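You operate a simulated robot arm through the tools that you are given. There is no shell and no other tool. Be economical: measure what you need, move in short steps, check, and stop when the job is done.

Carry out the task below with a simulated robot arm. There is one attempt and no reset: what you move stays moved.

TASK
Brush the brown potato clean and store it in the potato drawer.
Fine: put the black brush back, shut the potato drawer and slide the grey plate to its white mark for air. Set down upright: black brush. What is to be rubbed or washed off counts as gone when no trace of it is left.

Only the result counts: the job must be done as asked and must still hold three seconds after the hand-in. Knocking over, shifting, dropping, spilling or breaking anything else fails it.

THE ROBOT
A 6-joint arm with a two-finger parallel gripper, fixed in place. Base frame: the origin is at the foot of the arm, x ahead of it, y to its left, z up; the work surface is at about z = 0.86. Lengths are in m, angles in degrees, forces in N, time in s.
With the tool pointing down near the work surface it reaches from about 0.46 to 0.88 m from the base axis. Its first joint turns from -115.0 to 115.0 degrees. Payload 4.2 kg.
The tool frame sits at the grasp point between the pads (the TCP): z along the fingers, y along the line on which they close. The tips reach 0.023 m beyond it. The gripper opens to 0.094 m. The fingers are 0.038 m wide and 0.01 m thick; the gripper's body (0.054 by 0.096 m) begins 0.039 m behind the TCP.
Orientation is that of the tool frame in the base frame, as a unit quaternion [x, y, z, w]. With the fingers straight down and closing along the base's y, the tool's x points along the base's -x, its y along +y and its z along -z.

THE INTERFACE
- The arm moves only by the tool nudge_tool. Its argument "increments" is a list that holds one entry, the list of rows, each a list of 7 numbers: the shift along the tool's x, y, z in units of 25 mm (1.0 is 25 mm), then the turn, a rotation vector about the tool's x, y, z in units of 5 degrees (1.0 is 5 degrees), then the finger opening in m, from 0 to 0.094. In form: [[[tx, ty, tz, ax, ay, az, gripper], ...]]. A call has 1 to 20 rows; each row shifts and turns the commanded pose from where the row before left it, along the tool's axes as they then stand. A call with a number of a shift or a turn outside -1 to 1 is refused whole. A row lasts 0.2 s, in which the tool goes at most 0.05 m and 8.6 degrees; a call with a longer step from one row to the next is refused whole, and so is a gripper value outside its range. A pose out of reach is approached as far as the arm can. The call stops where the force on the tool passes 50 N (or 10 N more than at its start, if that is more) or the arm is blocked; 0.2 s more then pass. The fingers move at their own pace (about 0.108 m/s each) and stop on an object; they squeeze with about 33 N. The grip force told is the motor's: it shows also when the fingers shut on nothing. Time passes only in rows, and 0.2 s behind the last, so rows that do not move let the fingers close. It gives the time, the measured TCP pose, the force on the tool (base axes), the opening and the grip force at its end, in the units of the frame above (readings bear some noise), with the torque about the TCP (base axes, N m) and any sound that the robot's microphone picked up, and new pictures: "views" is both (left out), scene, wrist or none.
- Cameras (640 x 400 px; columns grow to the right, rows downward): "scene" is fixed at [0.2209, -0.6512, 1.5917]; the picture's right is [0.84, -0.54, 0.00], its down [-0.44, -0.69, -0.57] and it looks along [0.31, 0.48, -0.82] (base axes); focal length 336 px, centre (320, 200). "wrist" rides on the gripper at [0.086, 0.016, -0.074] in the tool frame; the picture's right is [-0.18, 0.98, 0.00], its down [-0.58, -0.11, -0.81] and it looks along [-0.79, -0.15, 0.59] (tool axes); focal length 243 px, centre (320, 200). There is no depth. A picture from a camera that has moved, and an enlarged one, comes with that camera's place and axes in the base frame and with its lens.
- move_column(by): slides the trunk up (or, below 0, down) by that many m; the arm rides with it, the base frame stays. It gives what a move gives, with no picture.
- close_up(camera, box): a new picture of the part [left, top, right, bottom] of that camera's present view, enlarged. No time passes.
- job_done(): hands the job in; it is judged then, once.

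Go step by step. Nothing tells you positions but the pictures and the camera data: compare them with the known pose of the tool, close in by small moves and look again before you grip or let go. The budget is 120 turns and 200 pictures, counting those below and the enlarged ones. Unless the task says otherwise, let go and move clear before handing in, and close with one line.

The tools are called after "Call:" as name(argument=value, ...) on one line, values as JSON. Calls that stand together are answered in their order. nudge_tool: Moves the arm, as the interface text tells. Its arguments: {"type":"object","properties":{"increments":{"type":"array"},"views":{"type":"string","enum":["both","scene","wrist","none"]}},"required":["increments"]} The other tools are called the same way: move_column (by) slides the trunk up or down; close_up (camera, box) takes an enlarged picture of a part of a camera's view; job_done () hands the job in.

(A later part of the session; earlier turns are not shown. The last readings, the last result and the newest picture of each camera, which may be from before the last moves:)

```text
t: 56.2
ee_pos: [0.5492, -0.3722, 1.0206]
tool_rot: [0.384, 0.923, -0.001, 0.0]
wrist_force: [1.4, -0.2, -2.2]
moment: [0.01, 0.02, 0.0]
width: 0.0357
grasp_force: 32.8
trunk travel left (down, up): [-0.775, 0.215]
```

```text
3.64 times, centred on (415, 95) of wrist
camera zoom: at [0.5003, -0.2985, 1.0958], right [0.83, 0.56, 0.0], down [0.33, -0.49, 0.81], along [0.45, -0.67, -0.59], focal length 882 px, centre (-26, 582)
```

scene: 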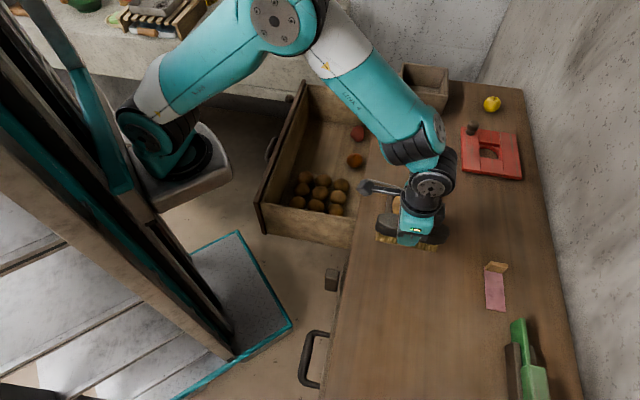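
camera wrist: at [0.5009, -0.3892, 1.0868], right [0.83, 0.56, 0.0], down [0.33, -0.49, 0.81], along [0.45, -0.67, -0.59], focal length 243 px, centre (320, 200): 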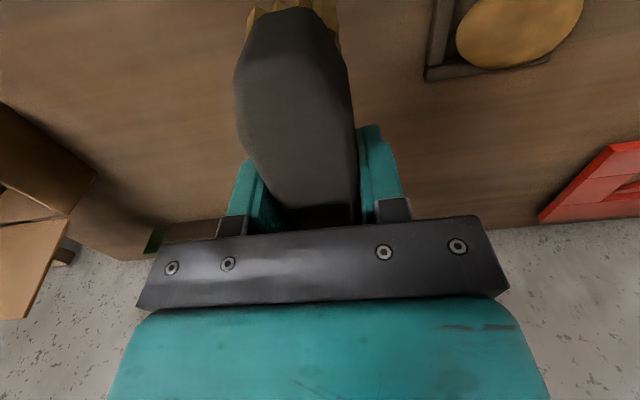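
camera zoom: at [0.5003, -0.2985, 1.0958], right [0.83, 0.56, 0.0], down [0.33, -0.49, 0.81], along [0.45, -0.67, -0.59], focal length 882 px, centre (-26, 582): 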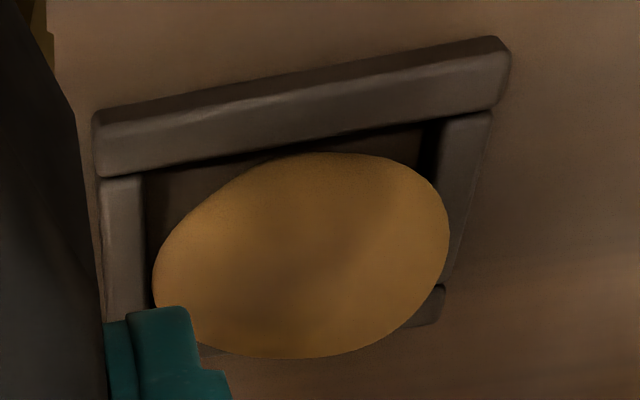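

The remaining shading hasn't changed, so the potato is clean. I'll take the brush back over its original spot.

Call:
nudge_tool(increments=[[[-0.42, -0.86, 0, 0, 0, 0, 0.02], [-0.42, -0.86, 0, 0, 0, 0, 0.02], [-0.42, -0.86, 0, 0, 0, 0, 0.02], [-0.42, -0.86, 0, 0, 0, 0, 0.02], [-0.42, -0.86, 0, 0, 0, 0, 0.02], [0, 0, 0.9, 0, 0, 0, 0.02], [0, 0, 0.9, 0, 0, 0, 0.02], [0, 0, 0.9, 0, 0, 0, 0.02], [0, 0, 0.9, 0, 0, 0, 0.02], [0, 0, 0.3, 0, 0, 0, 0.02], [0, 0, 0, 0, 0, 0, 0.02]]])

Call:
close_up(camera="scene", box=[340, 160, 460, 300])

```text
t: 58.6
ee_pos: [0.5085, -0.4849, 0.9239]
tool_rot: [0.385, 0.923, -0.001, 0.0]
wrist_force: [-0.8, -0.7, -1.9]
moment: [0.03, -0.02, 0.0]
width: 0.0357
grasp_force: 33.0
trunk travel left (down, up): [-0.775, 0.215]
camera wrist: at [0.4611, -0.4124, 0.9987], right [0.83, 0.56, 0.0], down [0.33, -0.49, 0.81], along [0.45, -0.67, -0.59], focal length 243 px, centre (320, 200)
```

scene: 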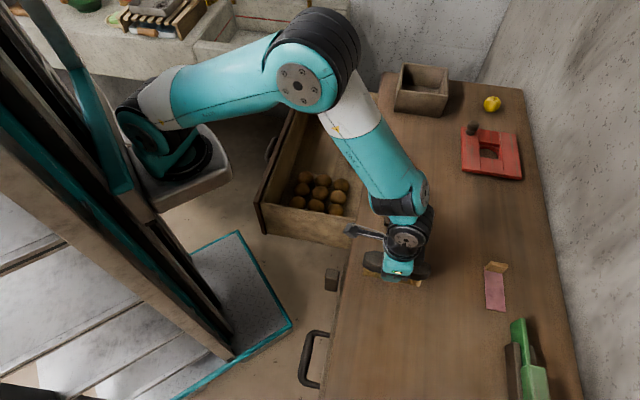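
wrist: 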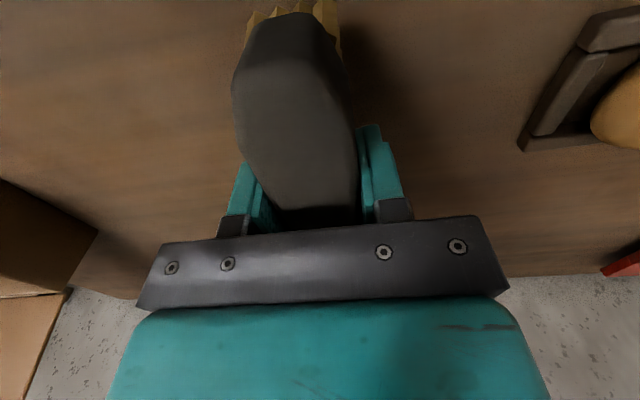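

```text
2.86 times, centred on (400, 230) of scene
camera zoom: at [0.2209, -0.6512, 1.5917], right [0.84, -0.54, 0.0], down [-0.44, -0.69, -0.57], along [0.31, 0.48, -0.82], focal length 959 px, centre (91, 114)
```

zoom: 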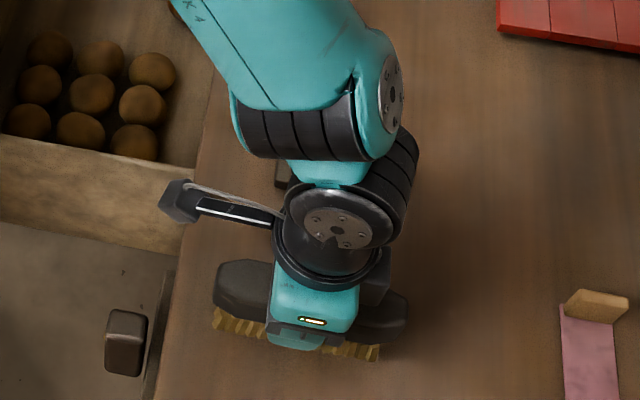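

I'll lower it gently until the bristles rest on the counter.

Call:
nudge_tool(increments=[[[0, 0, 0.25, 0, 0, 0, 0.02], [0, 0, 0.2, 0, 0, 0, 0.02], [0, 0, 0.12, 0, 0, 0, 0.02], [0, 0, 0, 0, 0, 0, 0.02]]], views="none")

Call:
close_up(camera="scene", box=[340, 160, 460, 300])

```text
t: 59.6
ee_pos: [0.5106, -0.486, 0.9107]
tool_rot: [0.384, 0.923, 0.001, 0.0]
wrist_force: [0.2, 0.4, -2.0]
moment: [0.0, 0.0, -0.03]
width: 0.0358
grasp_force: 33.5
trunk travel left (down, up): [-0.775, 0.215]
```

```text
2.86 times, centred on (400, 230) of scene
camera zoom: at [0.2209, -0.6512, 1.5917], right [0.84, -0.54, 0.0], down [-0.44, -0.69, -0.57], along [0.31, 0.48, -0.82], focal length 959 px, centre (91, 114)
```

zoom: 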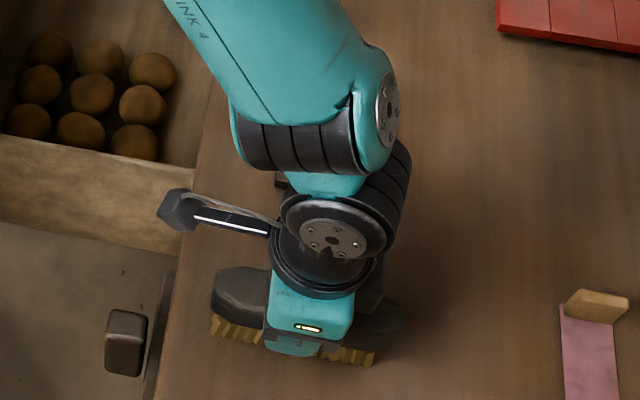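

Call:
nudge_tool(increments=[[[0, 0, 0.1, 0, 0, 0, 0.02], [0, 0, 0.08, 0, 0, 0, 0.02], [0, 0, 0, 0, 0, 0, 0.02]]], views="none")

```text
t: 60.4
ee_pos: [0.5093, -0.4847, 0.9055]
tool_rot: [0.385, 0.923, 0.0, 0.0]
wrist_force: [-0.7, 0.0, -1.4]
moment: [0.01, -0.03, -0.01]
width: 0.0356
grasp_force: 33.1
trunk travel left (down, up): [-0.775, 0.215]
```

Call:
nudge_tool(increments=[[[0, 0, 0.08, 0, 0, 0, 0.02], [0, 0, 0.06, 0, 0, 0, 0.02], [0, 0, 0, 0, 0, 0, 0.02]]], views="none")

```text
t: 61.2
ee_pos: [0.5091, -0.4851, 0.9024]
tool_rot: [0.384, 0.923, -0.001, 0.0]
wrist_force: [0.4, 0.1, -0.6]
moment: [-0.01, 0.04, 0.0]
width: 0.0358
grasp_force: 33.3
trunk travel left (down, up): [-0.775, 0.215]
```

Call:
nudge_tool(increments=[[[0, 0, 0.06, 0, 0, 0, 0.02], [0, 0, 0.06, 0, 0, 0, 0.02], [0, 0, 0, 0, 0, 0, 0.02]]])

Call:
close_up(camera="scene", box=[340, 160, 460, 300])

```text
t: 62.0
ee_pos: [0.5096, -0.4848, 0.9005]
tool_rot: [0.384, 0.923, -0.002, 0.001]
wrist_force: [-0.9, 1.1, 14.9]
moment: [0.67, 0.6, -0.03]
width: 0.036
grasp_force: 32.7
trunk travel left (down, up): [-0.775, 0.215]
camera wrist: at [0.461, -0.412, 0.9757], right [0.83, 0.56, 0.0], down [0.33, -0.49, 0.81], along [0.45, -0.67, -0.59], focal length 243 px, centre (320, 200)
```

scene: 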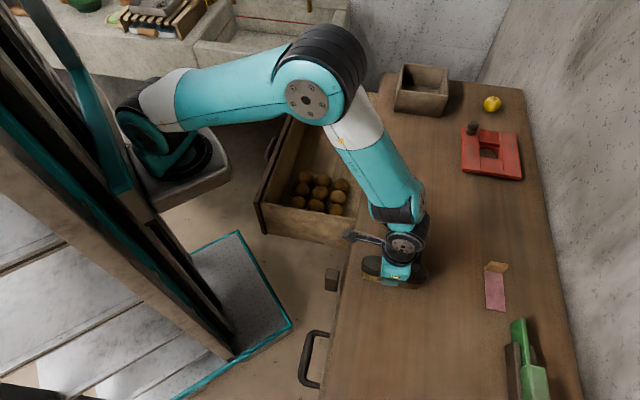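
wrist: 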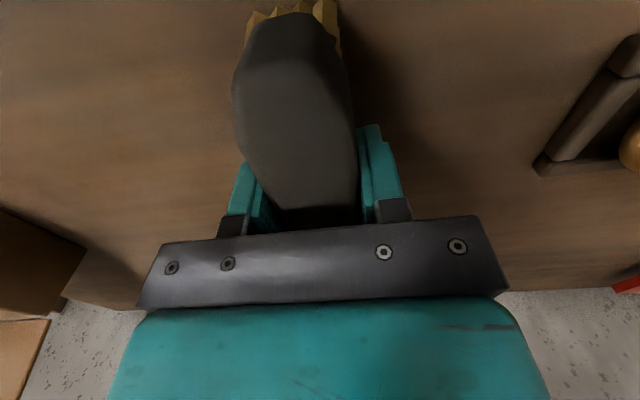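

```text
2.86 times, centred on (400, 230) of scene
camera zoom: at [0.2209, -0.6512, 1.5917], right [0.84, -0.54, 0.0], down [-0.44, -0.69, -0.57], along [0.31, 0.48, -0.82], focal length 959 px, centre (91, 114)
```

zoom: 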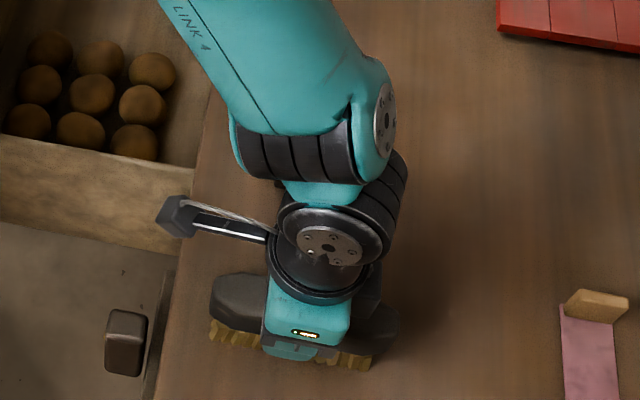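

The bristles rest on the counter, and the brush ends match the original picture. I'll release and rise.

Call:
nudge_tool(increments=[[[0, 0, -0.02, 0, 0, 0, 0.05], [0, 0, 0, 0, 0, 0, 0.07], [0, 0, 0, 0, 0, 0, 0.09], [0, 0, -0.8, 0, 0, 0, 0.094], [0, 0, -0.9, 0, 0, 0, 0.094], [0, 0, -0.9, 0, 0, 0, 0.094], [0, 0, -0.9, 0, 0, 0, 0.094], [0, 0, -0.9, 0, 0, 0, 0.094], [0.9, 0, 0, 0, 0, 0, 0.094], [0.9, 0, 0, 0, 0, 0, 0.094], [0.9, 0, 0, 0, 0, 0, 0.094], [0.9, 0, 0, 0, 0, 0, 0.094], [0, 0, 0, 0, 0, 0, 0.094]]])

Call:
close_up(camera="scene", box=[340, 160, 460, 300])

```text
t: 64.8
ee_pos: [0.4468, -0.422, 1.0108]
tool_rot: [0.386, 0.923, 0.0, 0.0]
wrist_force: [0.0, 0.3, 0.5]
moment: [-0.02, 0.01, 0.03]
width: 0.0944
grasp_force: 0.0
trunk travel left (down, up): [-0.775, 0.215]
camera wrist: at [0.3981, -0.3488, 1.0848], right [0.83, 0.56, 0.0], down [0.33, -0.49, 0.81], along [0.45, -0.67, -0.59], focal length 243 px, centre (320, 200)
```

scene: 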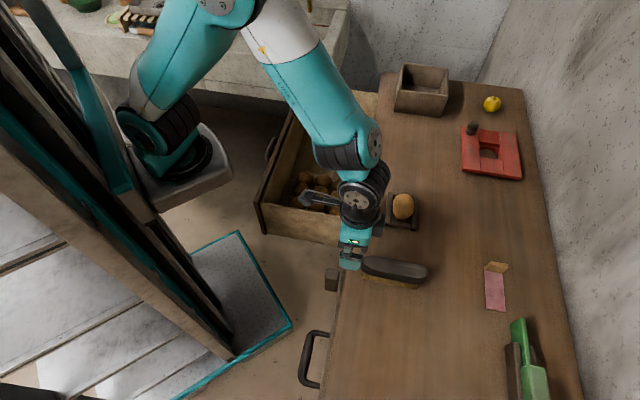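
wrist: 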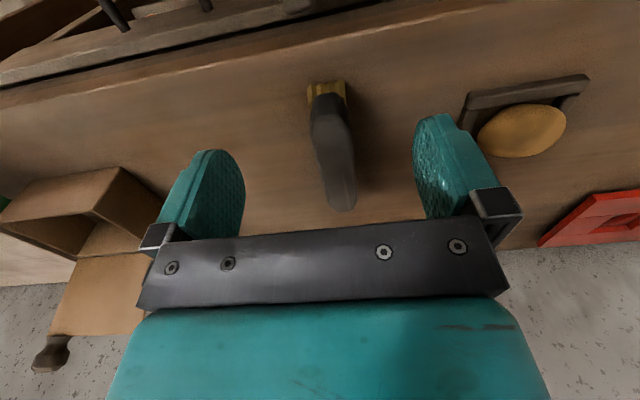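

```text
2.86 times, centred on (400, 230) of scene
camera zoom: at [0.2209, -0.6512, 1.5917], right [0.84, -0.54, 0.0], down [-0.44, -0.69, -0.57], along [0.31, 0.48, -0.82], focal length 959 px, centre (91, 114)
```

zoom: 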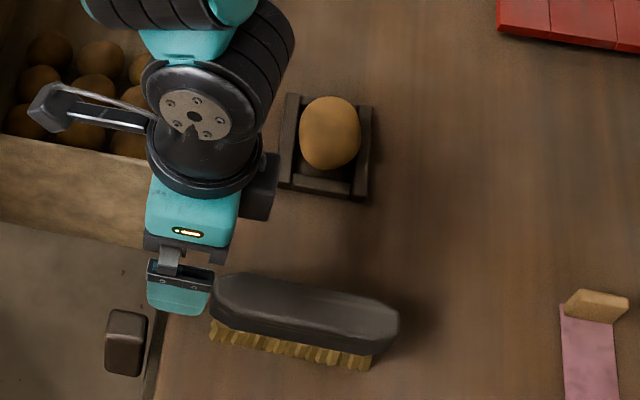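

The brush is back in its original place and upright, and the potato is clean. Next I'll go above the potato and turn the gripper 90° so the fingers close across its short side.

Call:
nudge_tool(increments=[[[0, 0, -0.8, 0, 0, 0, 0.094], [-0.52, 0.9, 0, 0, 0, 0, 0.094], [-0.52, 0.9, 0, 0, 0, 0, 0.094], [-0.52, 0.9, 0, 0, 0, 0, 0.094], [-0.52, 0.9, 0, 0, 0, 0, 0.094], [-0.52, 0.9, 0, 0, 0, 0, 0.094], [-0.52, 0.9, 0, 0, 0, 0, 0.094], [-0.52, 0.9, 0, 0, 0, 0, 0.094], [-0.52, 0.9, 0, 0, 0, 0, 0.094]]], views="none")

Call:
nudge_tool(increments=[[[0, 0, 0, 0, 0, -1, 0.094], [0, 0, 0, 0, 0, -1, 0.094], [0, 0, 0, 0, 0, -1, 0.094], [0, 0, 0, 0, 0, -1, 0.094], [0, 0, 0, 0, 0, -1, 0.094], [0, 0, 0, 0, 0, -1, 0.094], [0, 0, 0, 0, 0, -1, 0.094], [0, 0, 0, 0, 0, -1, 0.094], [0, 0, 0, 0, 0, -1, 0.094], [0, 0, 0, 0, 0, -1, 0.094], [0, 0, 0, 0, 0, -1, 0.094], [0, 0, 0, 0, 0, -1, 0.094], [0, 0, 0, 0, 0, -1, 0.094], [0, 0, 0, 0, 0, -1, 0.094], [0, 0, 0, 0, 0, -1, 0.094], [0, 0, 0, 0, 0, -1, 0.094], [0, 0, 0, 0, 0, -1, 0.094], [0, 0, 0, 0, 0, -1, 0.094], [0, 0, 0, 0, 0, 0, 0.094]]])

```text
t: 66.8
ee_pos: [0.6477, -0.367, 1.0306]
tool_rot: [0.385, 0.923, -0.001, 0.0]
wrist_force: [-0.5, 0.6, 1.2]
moment: [0.02, -0.01, 0.04]
width: 0.0941
grasp_force: 0.0
trunk travel left (down, up): [-0.775, 0.215]
```

```text
t: 70.8
ee_pos: [0.6474, -0.3679, 1.03]
tool_rot: [-0.382, 0.924, 0.0, -0.001]
wrist_force: [-0.3, 0.3, 0.5]
moment: [0.01, 0.0, 0.03]
width: 0.0941
grasp_force: 0.1
trunk travel left (down, up): [-0.775, 0.215]
camera wrist: at [0.5757, -0.4175, 1.1043], right [-0.56, 0.83, 0.0], down [0.49, 0.33, 0.81], along [0.67, 0.45, -0.59], focal length 243 px, centre (320, 200)
```

scene: 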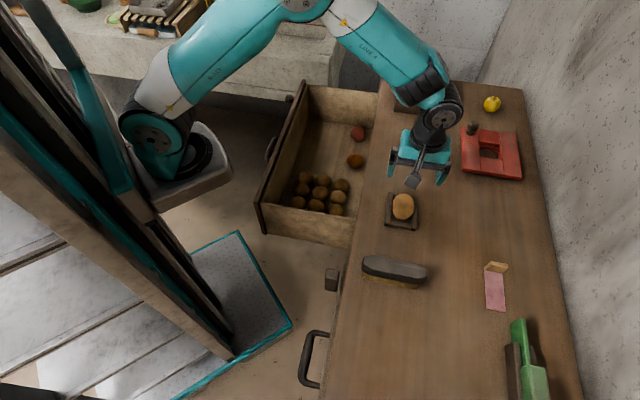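
wrist: 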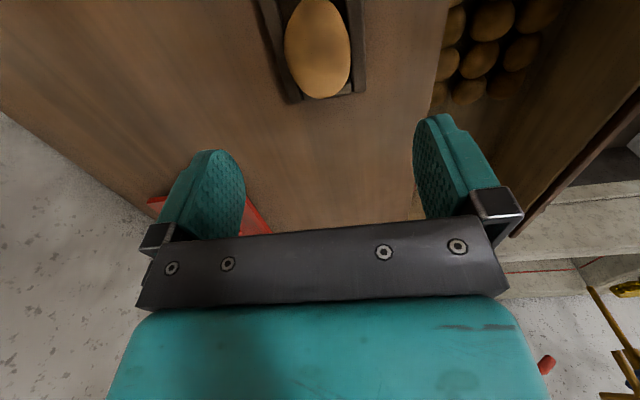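

Call:
close_up(camera="wrist", box=[240, 0, 400, 110])

Call:
close_up(camera="scene", box=[360, 170, 440, 240])

```text
3.64 times, centred on (320, 55) of wrist
camera zoom: at [0.5757, -0.4175, 1.1043], right [-0.56, 0.83, 0.0], down [0.49, 0.33, 0.81], along [0.67, 0.45, -0.59], focal length 882 px, centre (320, 727)
```

zoom: 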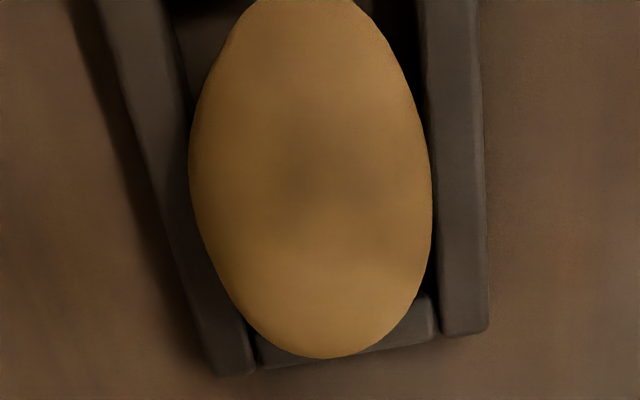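

```text
5.71 times, centred on (400, 205) of scene
camera zoom: at [0.2209, -0.6512, 1.5917], right [0.84, -0.54, 0.0], down [-0.44, -0.69, -0.57], along [0.31, 0.48, -0.82], focal length 1919 px, centre (-137, 171)
```

zoom: 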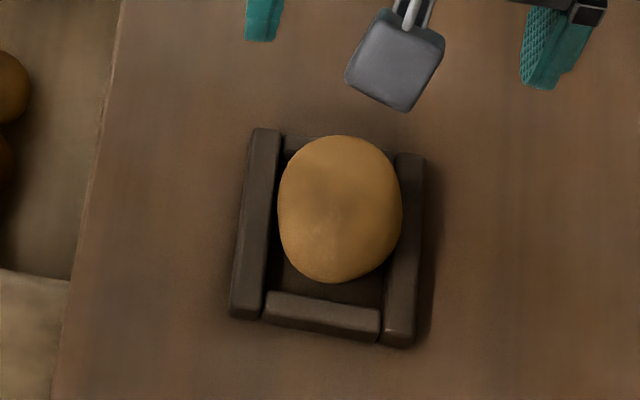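

There's a faint darker patch on top that could be the gripper's shadow. I'll move aside and zoom in again.

Call:
nudge_tool(increments=[[[-0.9, 0.5, -0.5, 0, 0, 0, 0.094], [-0.9, 0.5, -0.5, 0, 0, 0, 0.094], [-0.9, 0.5, -0.5, 0, 0, 0, 0.094], [-0.9, 0.5, -0.5, 0, 0, 0, 0.094], [-0.9, 0.5, -0.5, 0, 0, 0, 0.094], [0, 0, 0, 0, 0, 0, 0.094]]], views="none")

Call:
close_up(camera="scene", box=[380, 185, 424, 229])

```text
t: 72.2
ee_pos: [0.6834, -0.2436, 1.0918]
tool_rot: [-0.381, 0.924, 0.001, 0.0]
wrist_force: [0.3, -0.3, 0.6]
moment: [-0.01, 0.01, 0.02]
width: 0.094
grasp_force: 0.0
trunk travel left (down, up): [-0.775, 0.215]
```

```text
9.09 times, centred on (402, 207) of scene
camera zoom: at [0.2209, -0.6512, 1.5917], right [0.84, -0.54, 0.0], down [-0.44, -0.69, -0.57], along [0.31, 0.48, -0.82], focal length 3052 px, centre (-426, 136)
```

zoom: 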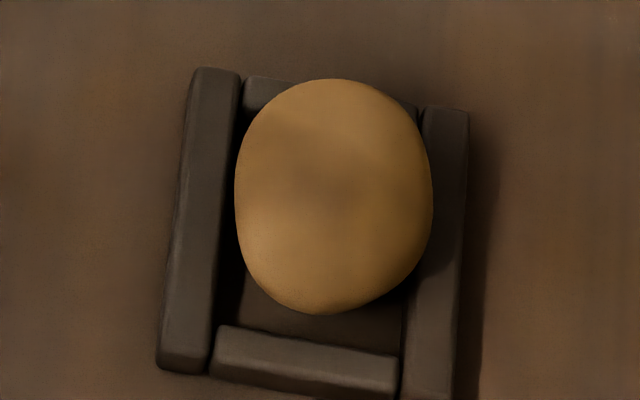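

The faint patch persists, so I'll compare with the clean potatoes in the drawer to see if it's just natural texture.

Call:
close_up(camera="scene", box=[284, 165, 352, 219])

Call:
close_up(camera="wrist", box=[220, 0, 640, 240])

```text
7.41 times, centred on (318, 192) of scene
camera zoom: at [0.2209, -0.6512, 1.5917], right [0.84, -0.54, 0.0], down [-0.44, -0.69, -0.57], along [0.31, 0.48, -0.82], focal length 2487 px, centre (335, 259)
```

zoom: 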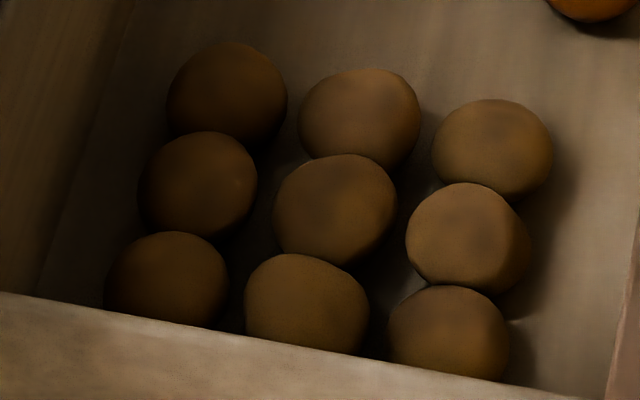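

```text
1.52 times, centred on (430, 120) of wrist
camera zoom: at [0.6113, -0.2927, 1.1666], right [-0.56, 0.83, 0.0], down [0.49, 0.33, 0.81], along [0.67, 0.45, -0.59], focal length 370 px, centre (152, 322)
```

zoom: 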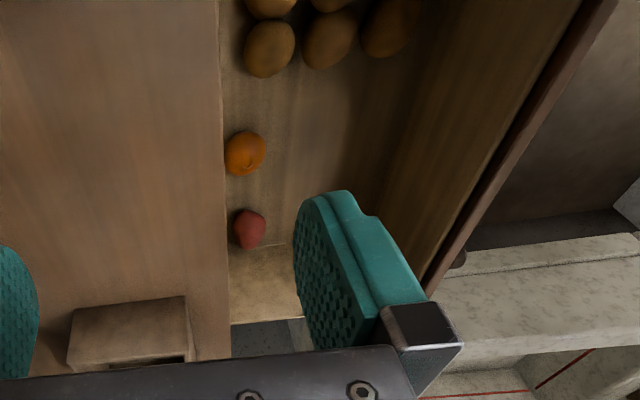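

The drawer potatoes show the same faint mottling, so it's natural texture and the potato is clean. I'll go back over it and lower with a partial opening.

Call:
nudge_tool(increments=[[[0.9, -0.5, 0.5, 0, 0, 0, 0.075], [0.9, -0.5, 0.5, 0, 0, 0, 0.075], [0.9, -0.5, 0.5, 0, 0, 0, 0.075], [0.9, -0.5, 0.5, 0, 0, 0, 0.075], [0.9, -0.5, 0.5, 0, 0, 0, 0.075], [0, 0, 0.9, 0, 0, 0, 0.075], [0, 0, 0.9, 0, 0, 0, 0.075], [0, 0, 0.9, 0, 0, 0, 0.075], [0, 0, 0.9, 0, 0, 0, 0.075], [0, 0, 0.4, 0, 0, 0, 0.075], [0, 0, 0, 0, 0, 0, 0.075]]])

Call:
close_up(camera="scene", box=[370, 165, 440, 235])

```text
t: 74.6
ee_pos: [0.6479, -0.3688, 0.9296]
tool_rot: [-0.381, 0.925, 0.0, 0.0]
wrist_force: [0.7, 0.2, 0.5]
moment: [-0.04, -0.03, 0.0]
width: 0.0749
grasp_force: 0.0
trunk travel left (down, up): [-0.775, 0.215]
camera wrist: at [0.5764, -0.4175, 1.005], right [-0.56, 0.83, 0.0], down [0.49, 0.33, 0.81], along [0.67, 0.45, -0.59], focal length 243 px, centre (320, 200)
```

scene: 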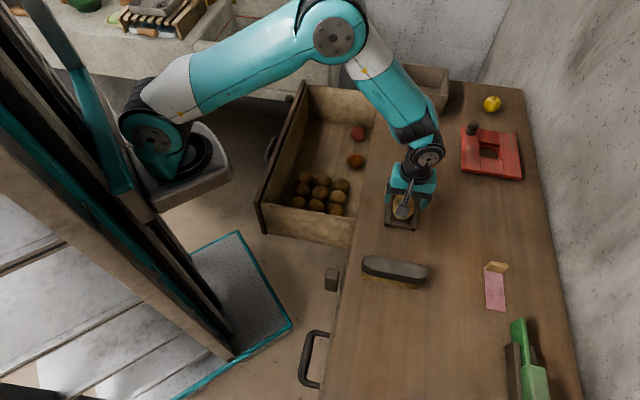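
wrist: 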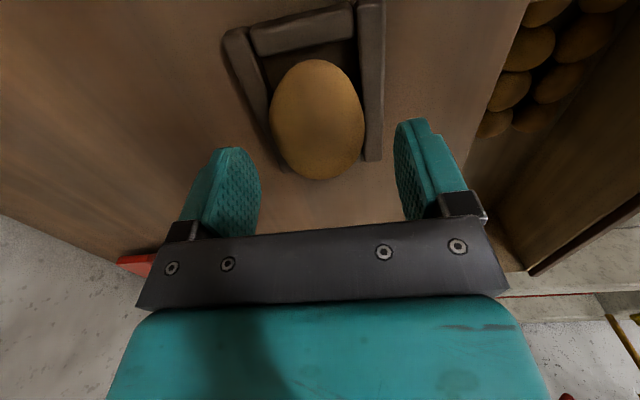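

```text
5.71 times, centred on (405, 200) of scene
camera zoom: at [0.2209, -0.6512, 1.5917], right [0.84, -0.54, 0.0], down [-0.44, -0.69, -0.57], along [0.31, 0.48, -0.82], focal length 1919 px, centre (-166, 200)
```

zoom: 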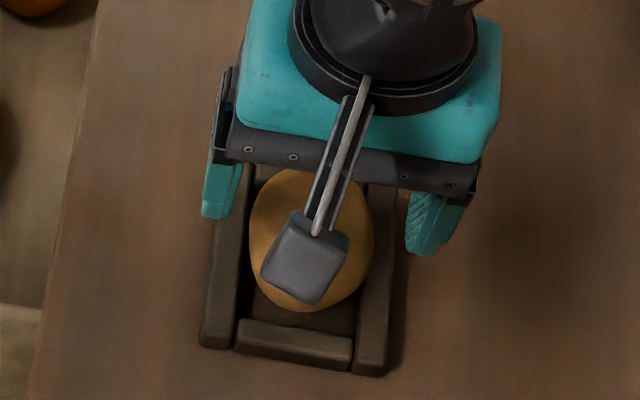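

It's centred. I'll descend gently and watch for contact with the tray rails.

Call:
nudge_tool(increments=[[[0, -0.06, 0.4, 0, 0, 0, 0.075], [0, 0, 0.4, 0, 0, 0, 0.075], [0, 0, 0.2, 0, 0, 0, 0.075], [0, 0, 0, 0, 0, 0, 0.075]]], views="wrist")

Call:
close_up(camera="scene", box=[370, 165, 440, 235])

```text
t: 75.6
ee_pos: [0.6495, -0.37, 0.9039]
tool_rot: [-0.381, 0.925, 0.0, 0.0]
wrist_force: [0.0, 0.0, -0.2]
moment: [0.02, 0.01, -0.02]
width: 0.0748
grasp_force: 0.2
trunk travel left (down, up): [-0.775, 0.215]
camera wrist: at [0.5769, -0.419, 0.9794], right [-0.56, 0.83, 0.0], down [0.49, 0.33, 0.81], along [0.67, 0.45, -0.59], focal length 243 px, centre (320, 200)
```

wrist: 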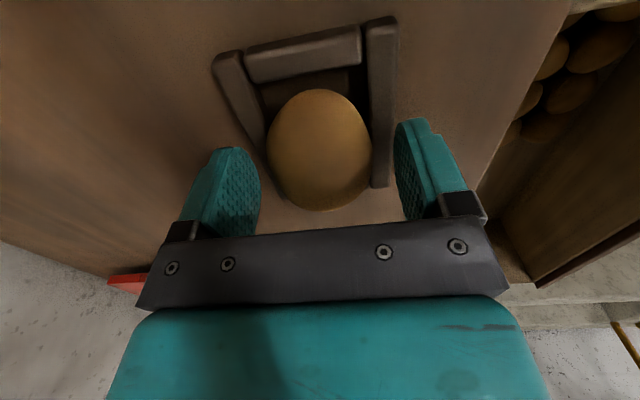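

```text
5.71 times, centred on (405, 200) of scene
camera zoom: at [0.2209, -0.6512, 1.5917], right [0.84, -0.54, 0.0], down [-0.44, -0.69, -0.57], along [0.31, 0.48, -0.82], focal length 1919 px, centre (-166, 200)
```

zoom: 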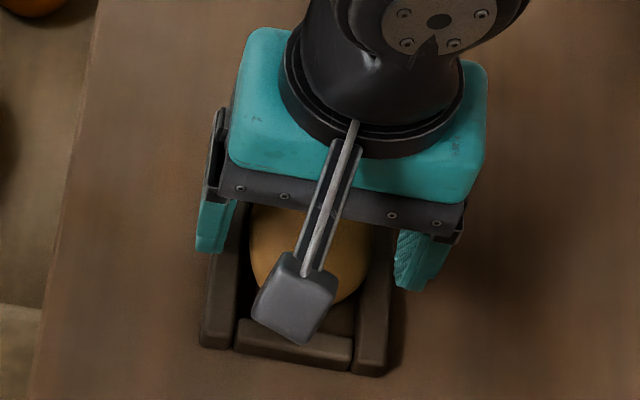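

Call:
nudge_tool(increments=[[[0, 0, 0.1, 0, 0, 0, 0.075], [0, 0, 0.1, 0, 0, 0, 0.075], [0, 0, 0, 0, 0, 0, 0.075]]], views="none")

```text
t: 76.4
ee_pos: [0.6486, -0.3701, 0.8997]
tool_rot: [-0.381, 0.925, 0.0, 0.0]
wrist_force: [-0.2, 0.6, -0.7]
moment: [-0.04, 0.01, 0.01]
width: 0.0753
grasp_force: 0.0
trunk travel left (down, up): [-0.775, 0.215]
```

Call:
nudge_tool(increments=[[[0, 0, 0.1, 0, 0, 0, 0.075], [0, 0, 0.06, 0, 0, 0, 0.075], [0, 0, 0, 0, 0, 0, 0.075]]], views="none")

Call:
close_up(camera="scene", box=[370, 165, 440, 235])

```text
t: 77.2
ee_pos: [0.648, -0.3702, 0.8959]
tool_rot: [-0.38, 0.925, 0.0, 0.0]
wrist_force: [-0.4, 0.6, 2.7]
moment: [-0.04, 0.02, 0.02]
width: 0.0747
grasp_force: 0.0
trunk travel left (down, up): [-0.775, 0.215]
```

```text
5.71 times, centred on (405, 200) of scene
camera zoom: at [0.2209, -0.6512, 1.5917], right [0.84, -0.54, 0.0], down [-0.44, -0.69, -0.57], along [0.31, 0.48, -0.82], focal length 1919 px, centre (-166, 200)
```

zoom: 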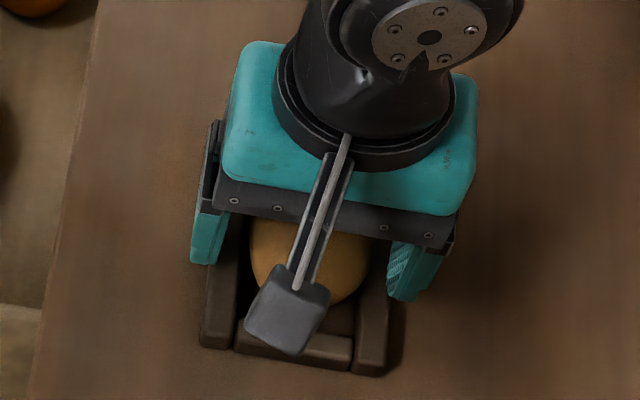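

The tips are just touching the rails. I'll raise 3 mm and close on the potato.

Call:
nudge_tool(increments=[[[0, 0, -0.13, 0, 0, 0, 0.075], [0, 0, 0, 0, 0, 0, 0.04], [0, 0, 0, 0, 0, 0, 0.04], [0, 0, 0, 0, 0, 0, 0.04]]], views="wrist")

```text
t: 78.2
ee_pos: [0.6485, -0.3692, 0.8993]
tool_rot: [-0.381, 0.924, 0.0, 0.0]
wrist_force: [0.7, -0.2, 1.1]
moment: [-0.06, -0.04, -0.03]
width: 0.0507
grasp_force: 32.9
trunk travel left (down, up): [-0.775, 0.215]
camera wrist: at [0.576, -0.4182, 0.9737], right [-0.56, 0.83, 0.0], down [0.49, 0.33, 0.81], along [0.67, 0.45, -0.59], focal length 243 px, centre (320, 200)
```

wrist: 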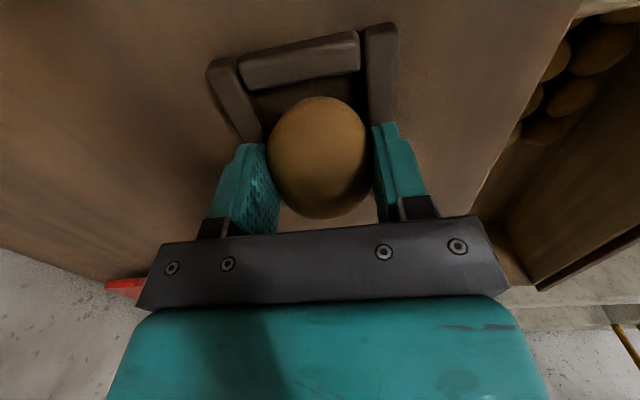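

Gripped at a 51 mm width. I'll lift slowly.

Call:
nudge_tool(increments=[[[0, 0, -0.3, 0, 0, 0, 0.04], [0, 0, -0.4, 0, 0, 0, 0.04], [0, 0, -0.6, 0, 0, 0, 0.04], [0, 0, -0.8, 0, 0, 0, 0.04], [0, 0, -0.8, 0, 0, 0, 0.04], [0, 0, -0.8, 0, 0, 0, 0.04], [0, 0, -0.8, 0, 0, 0, 0.04], [0, 0, -0.8, 0, 0, 0, 0.04], [0, 0, -0.8, 0, 0, 0, 0.04], [0, 0, 0, 0, 0, 0, 0.04]]])

```text
t: 80.4
ee_pos: [0.6471, -0.3678, 1.0523]
tool_rot: [-0.381, 0.924, -0.001, 0.0]
wrist_force: [0.1, -0.2, -0.9]
moment: [-0.01, -0.02, -0.01]
width: 0.0505
grasp_force: 33.4
trunk travel left (down, up): [-0.775, 0.215]
camera wrist: at [0.5757, -0.4177, 1.1272], right [-0.56, 0.83, 0.0], down [0.49, 0.33, 0.81], along [0.67, 0.45, -0.59], focal length 243 px, centre (320, 200)
```

scene: 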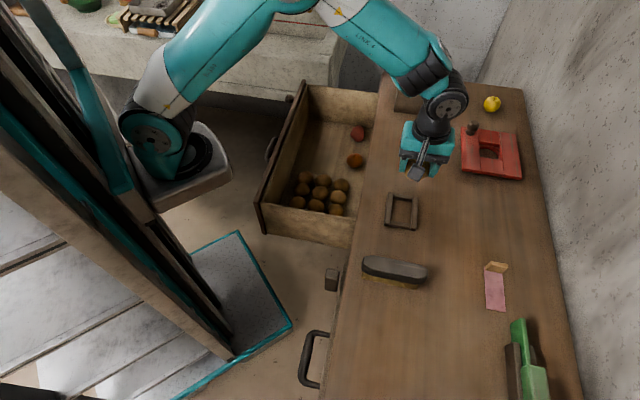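
wrist: 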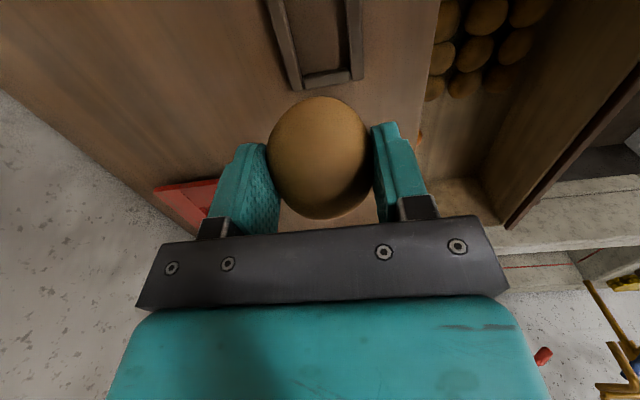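

I have the potato. The drawer floor is at about z 0.69 by triangulation, and there's a free spot near (0.643, 0.019) beyond the potato pile. I'll carry it above there.

Call:
nudge_tool(increments=[[[-0.83, 0.853, 0, 0, 0, 0, 0.04], [-0.83, 0.853, 0, 0, 0, 0, 0.04], [-0.83, 0.853, 0, 0, 0, 0, 0.04], [-0.83, 0.853, 0, 0, 0, 0, 0.04], [-0.83, 0.853, 0, 0, 0, 0, 0.04], [-0.83, 0.853, 0, 0, 0, 0, 0.04], [-0.83, 0.853, 0, 0, 0, 0, 0.04], [-0.83, 0.853, 0, 0, 0, 0, 0.04], [-0.83, 0.853, 0, 0, 0, 0, 0.04], [-0.83, 0.853, 0, 0, 0, 0, 0.04], [-0.83, 0.853, 0, 0, 0, 0, 0.04], [-0.83, 0.853, 0, 0, 0, 0, 0.04], [-0.83, 0.853, 0, 0, 0, 0, 0.04], [0, 0, 0, 0, 0, 0, 0.04]]])

```text
t: 83.4
ee_pos: [0.6452, 0.0181, 1.0506]
tool_rot: [-0.38, 0.925, 0.001, 0.0]
wrist_force: [-0.1, -1.4, -1.6]
moment: [0.0, -0.01, 0.04]
width: 0.0505
grasp_force: 33.1
trunk travel left (down, up): [-0.775, 0.215]
camera wrist: at [0.5728, -0.0305, 1.1243], right [-0.56, 0.83, 0.0], down [0.49, 0.33, 0.81], along [0.67, 0.45, -0.59], focal length 243 px, centre (320, 200)
```

scene: 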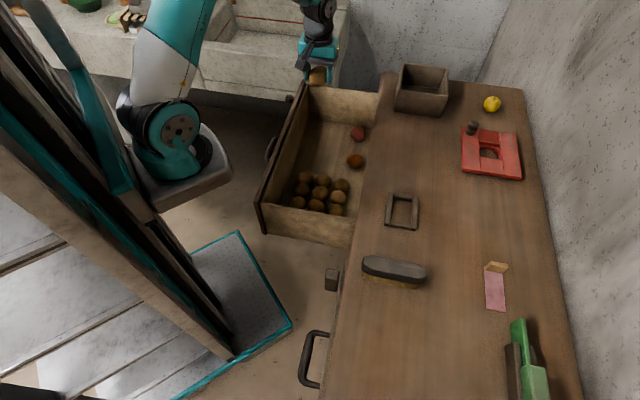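
wrist: 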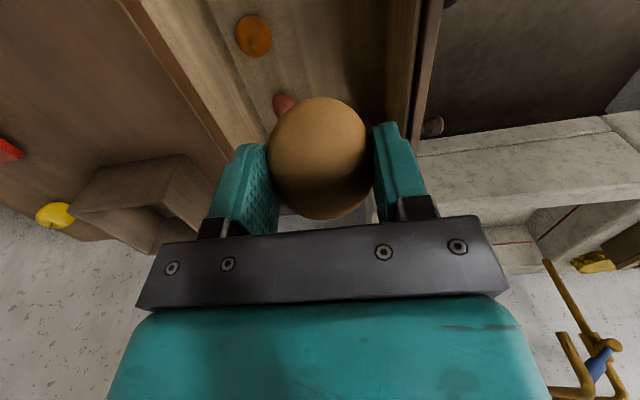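

Better triangulation gives a drawer floor at about z 0.63 and a rim at about 0.765. I'll shift to a clear spot and descend partway.

Call:
nudge_tool(increments=[[[-0.75, 0.23, 0, 0, 0, 0, 0.04], [-0.75, 0.23, 0, 0, 0, 0, 0.04], [-0.75, 0.23, 0, 0, 0, 0, 0.04], [0, 0, 0.9, 0, 0, 0, 0.04], [0, 0, 0.9, 0, 0, 0, 0.04], [0, 0, 0.9, 0, 0, 0, 0.04], [0, 0, 0.9, 0, 0, 0, 0.04], [0, 0, 0.9, 0, 0, 0, 0.04], [0, 0, 0.9, 0, 0, 0, 0.04], [0, 0, 0.9, 0, 0, 0, 0.04], [0, 0, 0.9, 0, 0, 0, 0.04], [0, 0, 0.9, 0, 0, 0, 0.04], [0, 0, 0, 0, 0, 0, 0.04]]])

Call:
close_up(camera="scene", box=[250, 70, 390, 250])

```text
t: 86.2
ee_pos: [0.674, 0.0698, 0.8514]
tool_rot: [-0.381, 0.925, 0.001, 0.0]
wrist_force: [0.2, -0.4, -0.9]
moment: [-0.01, 0.01, -0.01]
width: 0.0508
grasp_force: 32.5
trunk travel left (down, up): [-0.775, 0.215]
camera wrist: at [0.602, 0.0207, 0.9246], right [-0.56, 0.83, 0.0], down [0.49, 0.33, 0.81], along [0.67, 0.45, -0.59], focal length 243 px, centre (320, 200)
```

scene: 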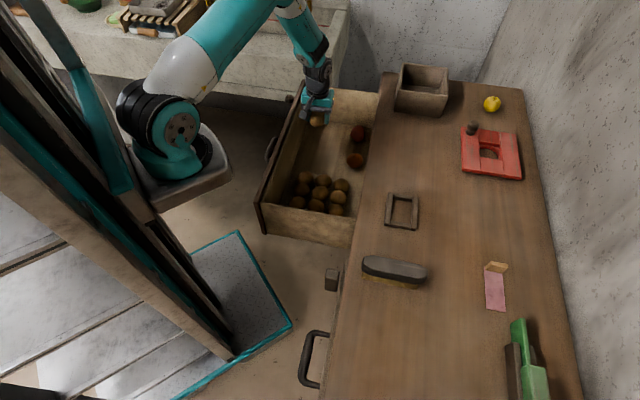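
wrist: 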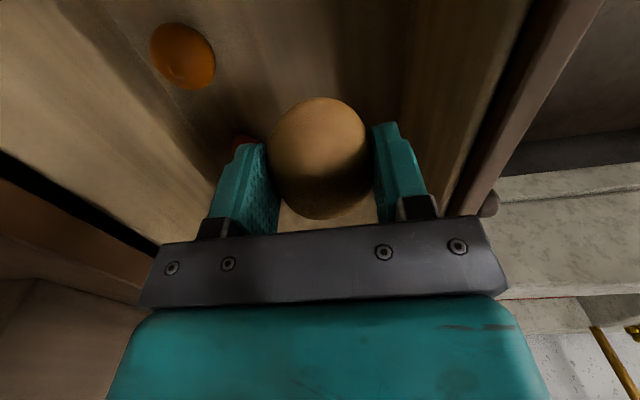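

```text
2.22 times, centred on (320, 160) of scene
camera zoom: at [0.2209, -0.6512, 1.5917], right [0.84, -0.54, 0.0], down [-0.44, -0.69, -0.57], along [0.31, 0.48, -0.82], focal length 746 px, centre (320, 289)
```

zoom: 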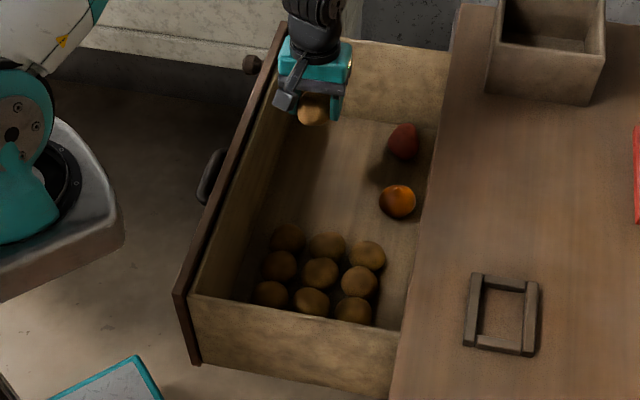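

The orange triangulates to z ≈ 0.663, so the floor is at about 0.637. I'll continue down to just above it.

Call:
nudge_tool(increments=[[[0, 0, 0.8, 0, 0, 0, 0.04], [0, 0, 0.8, 0, 0, 0, 0.04], [0, 0, 0.8, 0, 0, 0, 0.04], [0, 0, 0.8, 0, 0, 0, 0.04], [0, 0, 0.8, 0, 0, 0, 0.04], [0, 0, 0.8, 0, 0, 0, 0.04], [0, 0, 0.8, 0, 0, 0, 0.04], [0, 0, 0.4, 0, 0, 0, 0.04], [0, 0, 0, 0, 0, 0, 0.04]]])

Call:
close_up(camera="scene", box=[250, 70, 390, 250])

```text
t: 88.2
ee_pos: [0.6729, 0.0704, 0.699]
tool_rot: [-0.38, 0.925, 0.001, 0.0]
wrist_force: [0.0, 0.1, -0.4]
moment: [0.01, -0.05, 0.01]
width: 0.0506
grasp_force: 33.4
trunk travel left (down, up): [-0.775, 0.215]
camera wrist: at [0.6007, 0.0206, 0.7734], right [-0.56, 0.83, 0.0], down [0.49, 0.33, 0.81], along [0.67, 0.45, -0.59], focal length 243 px, centre (320, 200)
```

scene: 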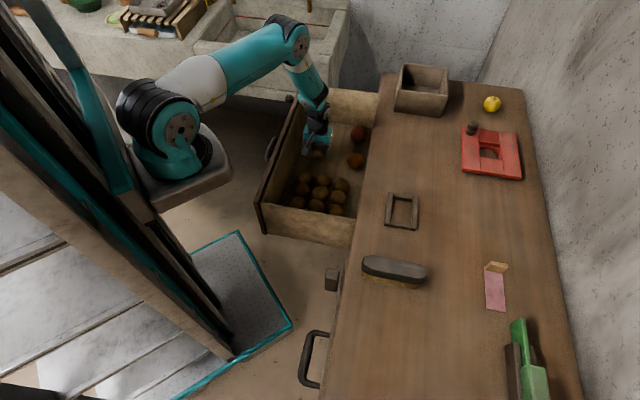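
wrist: 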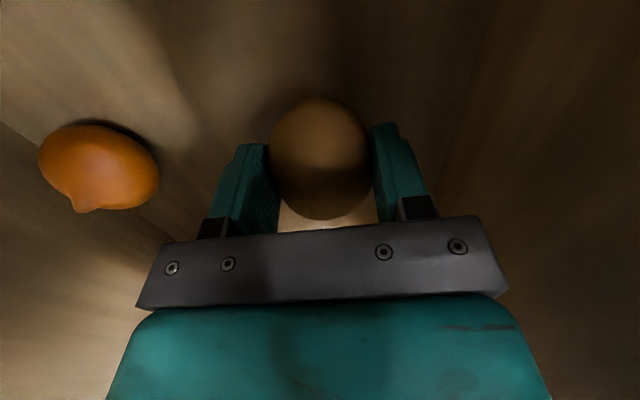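

```text
2.22 times, centred on (320, 160) of scene
camera zoom: at [0.2209, -0.6512, 1.5917], right [0.84, -0.54, 0.0], down [-0.44, -0.69, -0.57], along [0.31, 0.48, -0.82], focal length 746 px, centre (320, 289)
```

zoom: 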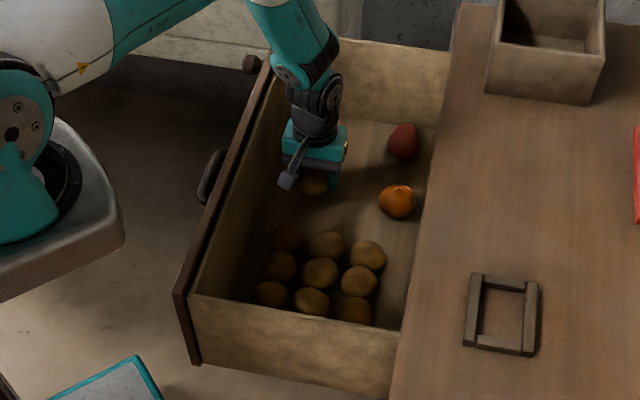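

The arm is clear of the walls. I'll step down until the potato touches the drawer floor.

Call:
nudge_tool(increments=[[[0, 0, 0.2, 0, 0, 0, 0.04], [0, 0, 0.2, 0, 0, 0, 0.04], [0, 0, 0.2, 0, 0, 0, 0.04], [0, 0, 0, 0, 0, 0, 0.04]]], views="none")

```text
t: 89.2
ee_pos: [0.6737, 0.0695, 0.6838]
tool_rot: [-0.381, 0.925, 0.0, 0.0]
wrist_force: [0.6, 0.8, -1.1]
moment: [0.0, 0.01, 0.0]
width: 0.0506
grasp_force: 32.6
trunk travel left (down, up): [-0.775, 0.215]
```

Call:
nudge_tool(increments=[[[0, 0, 0.12, 0, 0, 0, 0.04], [0, 0, 0.12, 0, 0, 0, 0.04], [0, 0, 0.12, 0, 0, 0, 0.04], [0, 0, 0, 0, 0, 0, 0.04]]], views="none")

```text
t: 90.2
ee_pos: [0.674, 0.0704, 0.6768]
tool_rot: [-0.382, 0.924, 0.0, 0.002]
wrist_force: [-0.3, -3.4, 28.4]
moment: [0.02, -0.1, -0.01]
width: 0.0508
grasp_force: 32.5
trunk travel left (down, up): [-0.775, 0.215]
```

The potato touches the floor. I'll ease up slightly, open and lift out.

Call:
nudge_tool(increments=[[[0, 0, -0.06, 0, 0, 0, 0.04], [0, 0, 0, 0, 0, 0, 0.06], [0, 0, 0, 0, 0, 0, 0.075], [0, 0, 0, 0, 0, 0, 0.085], [0, 0, -0.4, 0, 0, 0, 0.085], [0, 0, -0.9, 0, 0, 0, 0.085], [0, 0, -0.9, 0, 0, 0, 0.085], [0, 0, -0.9, 0, 0, 0, 0.085], [0, 0, -0.9, 0, 0, 0, 0.085], [0, 0, -0.9, 0, 0, 0, 0.085], [0, 0, -0.9, 0, 0, 0, 0.085], [0, 0, -0.9, 0, 0, 0, 0.085], [0, 0, -0.9, 0, 0, 0, 0.085], [0, 0, -0.9, 0, 0, 0, 0.085], [0, 0, -0.9, 0, 0, 0, 0.085], [0, 0, 0, 0, 0, 0, 0.085]]])

Call:
close_up(camera="scene", box=[250, 70, 390, 250])

```text
t: 93.6
ee_pos: [0.6737, 0.0711, 0.9109]
tool_rot: [-0.381, 0.924, 0.0, 0.0]
wrist_force: [0.8, -0.2, -0.1]
moment: [-0.02, -0.03, 0.02]
width: 0.0852
grasp_force: 0.1
trunk travel left (down, up): [-0.775, 0.215]
camera wrist: at [0.6012, 0.0215, 0.9866], right [-0.56, 0.83, 0.0], down [0.49, 0.33, 0.81], along [0.67, 0.45, -0.59], focal length 243 px, centre (320, 200)
```

scene: 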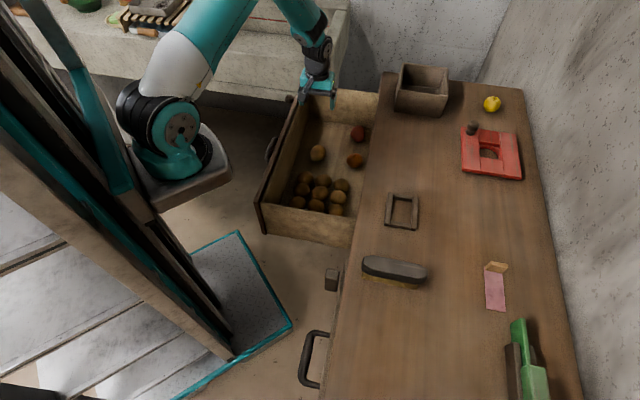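
wrist: 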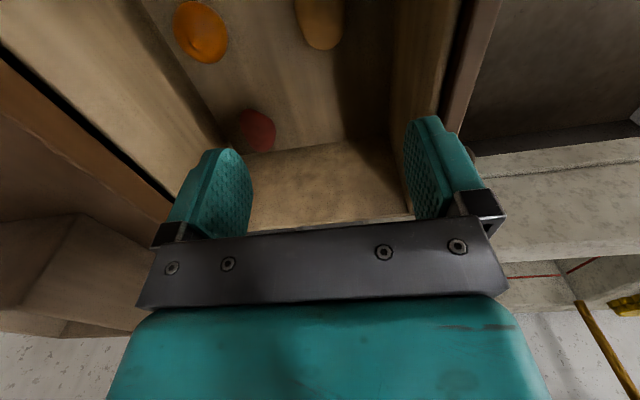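

```text
2.22 times, centred on (320, 160) of scene
camera zoom: at [0.2209, -0.6512, 1.5917], right [0.84, -0.54, 0.0], down [-0.44, -0.69, -0.57], along [0.31, 0.48, -0.82], focal length 746 px, centre (320, 289)
```

zoom: 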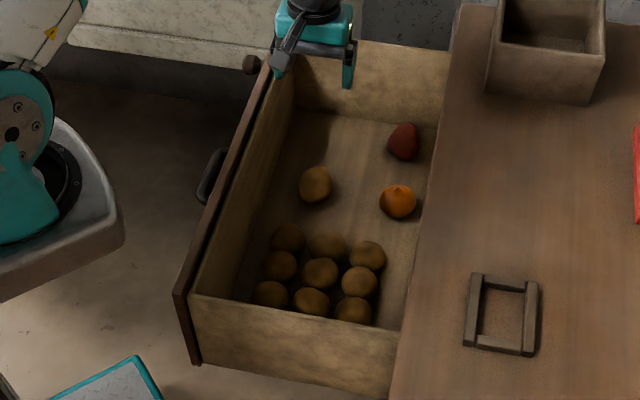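

The potato is stored. Next I'll back out past the drawer front and turn the camera to look at the front for the handle, grey plate and white mark.

Call:
nudge_tool(increments=[[[0, 0, -0.9, 0, 0, 0, 0.085], [0, 0, -0.9, 0, 0, 0, 0.085], [0.07, 0.94, 0, 0, 0, 0, 0.085], [0.07, 0.94, 0, 0, 0, 0, 0.085], [0.07, 0.94, 0, 0, 0, 0, 0.085], [0.07, 0.94, 0, 0, 0, 0, 0.085], [0.07, 0.94, 0, 0, 0, 0, 0.085], [0.07, 0.94, 0, 0, 0, 0, 0.085], [0.07, 0.94, 0, 0, 0, 0, 0.085], [0.07, 0.94, 0, 0, 0, 0, 0.085], [0.07, 0.94, 0, 0, 0, 0, 0.085], [0.07, 0.94, 0, 0, 0, 0, 0.085], [0.07, 0.94, 0, 0, 0, 0, 0.085], [0.07, 0.94, 0, 0, 0, 0, 0.085], [0.07, 0.94, 0, 0, 0, 0, 0.085], [0.07, 0.94, 0, 0, 0, 0, 0.085], [0.07, 0.94, 0, 0, 0, 0, 0.085]]], views="none")

Call:
nudge_tool(increments=[[[0, 0, 0, 0, 0, 1, 0.085], [0, 0, 0, 0, 0, 1, 0.085], [0, 0, 0, 0, 0, 1, 0.085], [0, 0, 0, 0, 0, 1, 0.085], [0, 0, 0, 0, 0, 1, 0.085], [0, 0, 0, 0, 0, 1, 0.085], [0, 0, 0, 0, 0, 1, 0.085], [0, 0, 0, 0, 0, 1, 0.085], [0, 0, 0, 0, 0, 1, 0.085], [0, 0, 0, 0, 0, 1, 0.085], [0, 0, 0, 0, 0, 1, 0.085], [0, 0, 0, 0, 0, 1, 0.085], [0, 0, 0, 0, 0, 1, 0.085], [0, 0, 0, 0, 0, 1, 0.085], [0, 0, 0, 0, 0, 1, 0.085], [0, 0, 0, 0, 0, 1, 0.085], [0, 0, 0, 0, 0, 1, 0.085], [0, 0, 0, 0, 0, 1, 0.085], [0, 0, 0, 0, 0, 0, 0.085]]])

```text
t: 97.2
ee_pos: [0.4053, 0.3011, 0.9566]
tool_rot: [-0.38, 0.925, 0.0, 0.0]
wrist_force: [0.2, -0.5, -0.5]
moment: [0.0, 0.0, 0.0]
width: 0.0848
grasp_force: 0.0
trunk travel left (down, up): [-0.775, 0.215]
```

```text
t: 101.2
ee_pos: [0.4065, 0.3019, 0.9565]
tool_rot: [0.385, 0.923, 0.0, 0.0]
wrist_force: [0.4, -0.1, -0.4]
moment: [-0.01, 0.0, -0.03]
width: 0.0848
grasp_force: 0.1
trunk travel left (down, up): [-0.775, 0.215]
camera wrist: at [0.3575, 0.3742, 1.0315], right [0.83, 0.56, 0.0], down [0.33, -0.49, 0.81], along [0.45, -0.67, -0.59], focal length 243 px, centre (320, 200)
```

scene: 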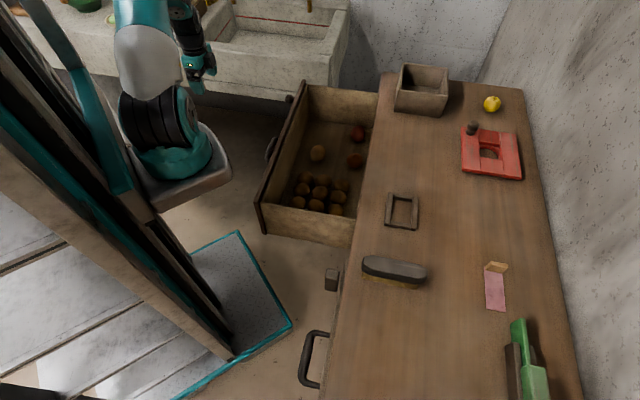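
wrist: 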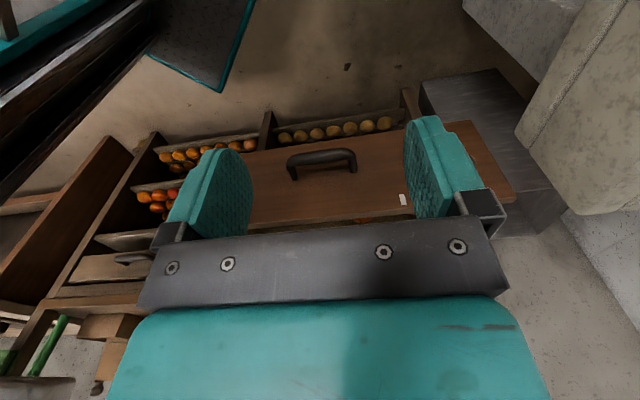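

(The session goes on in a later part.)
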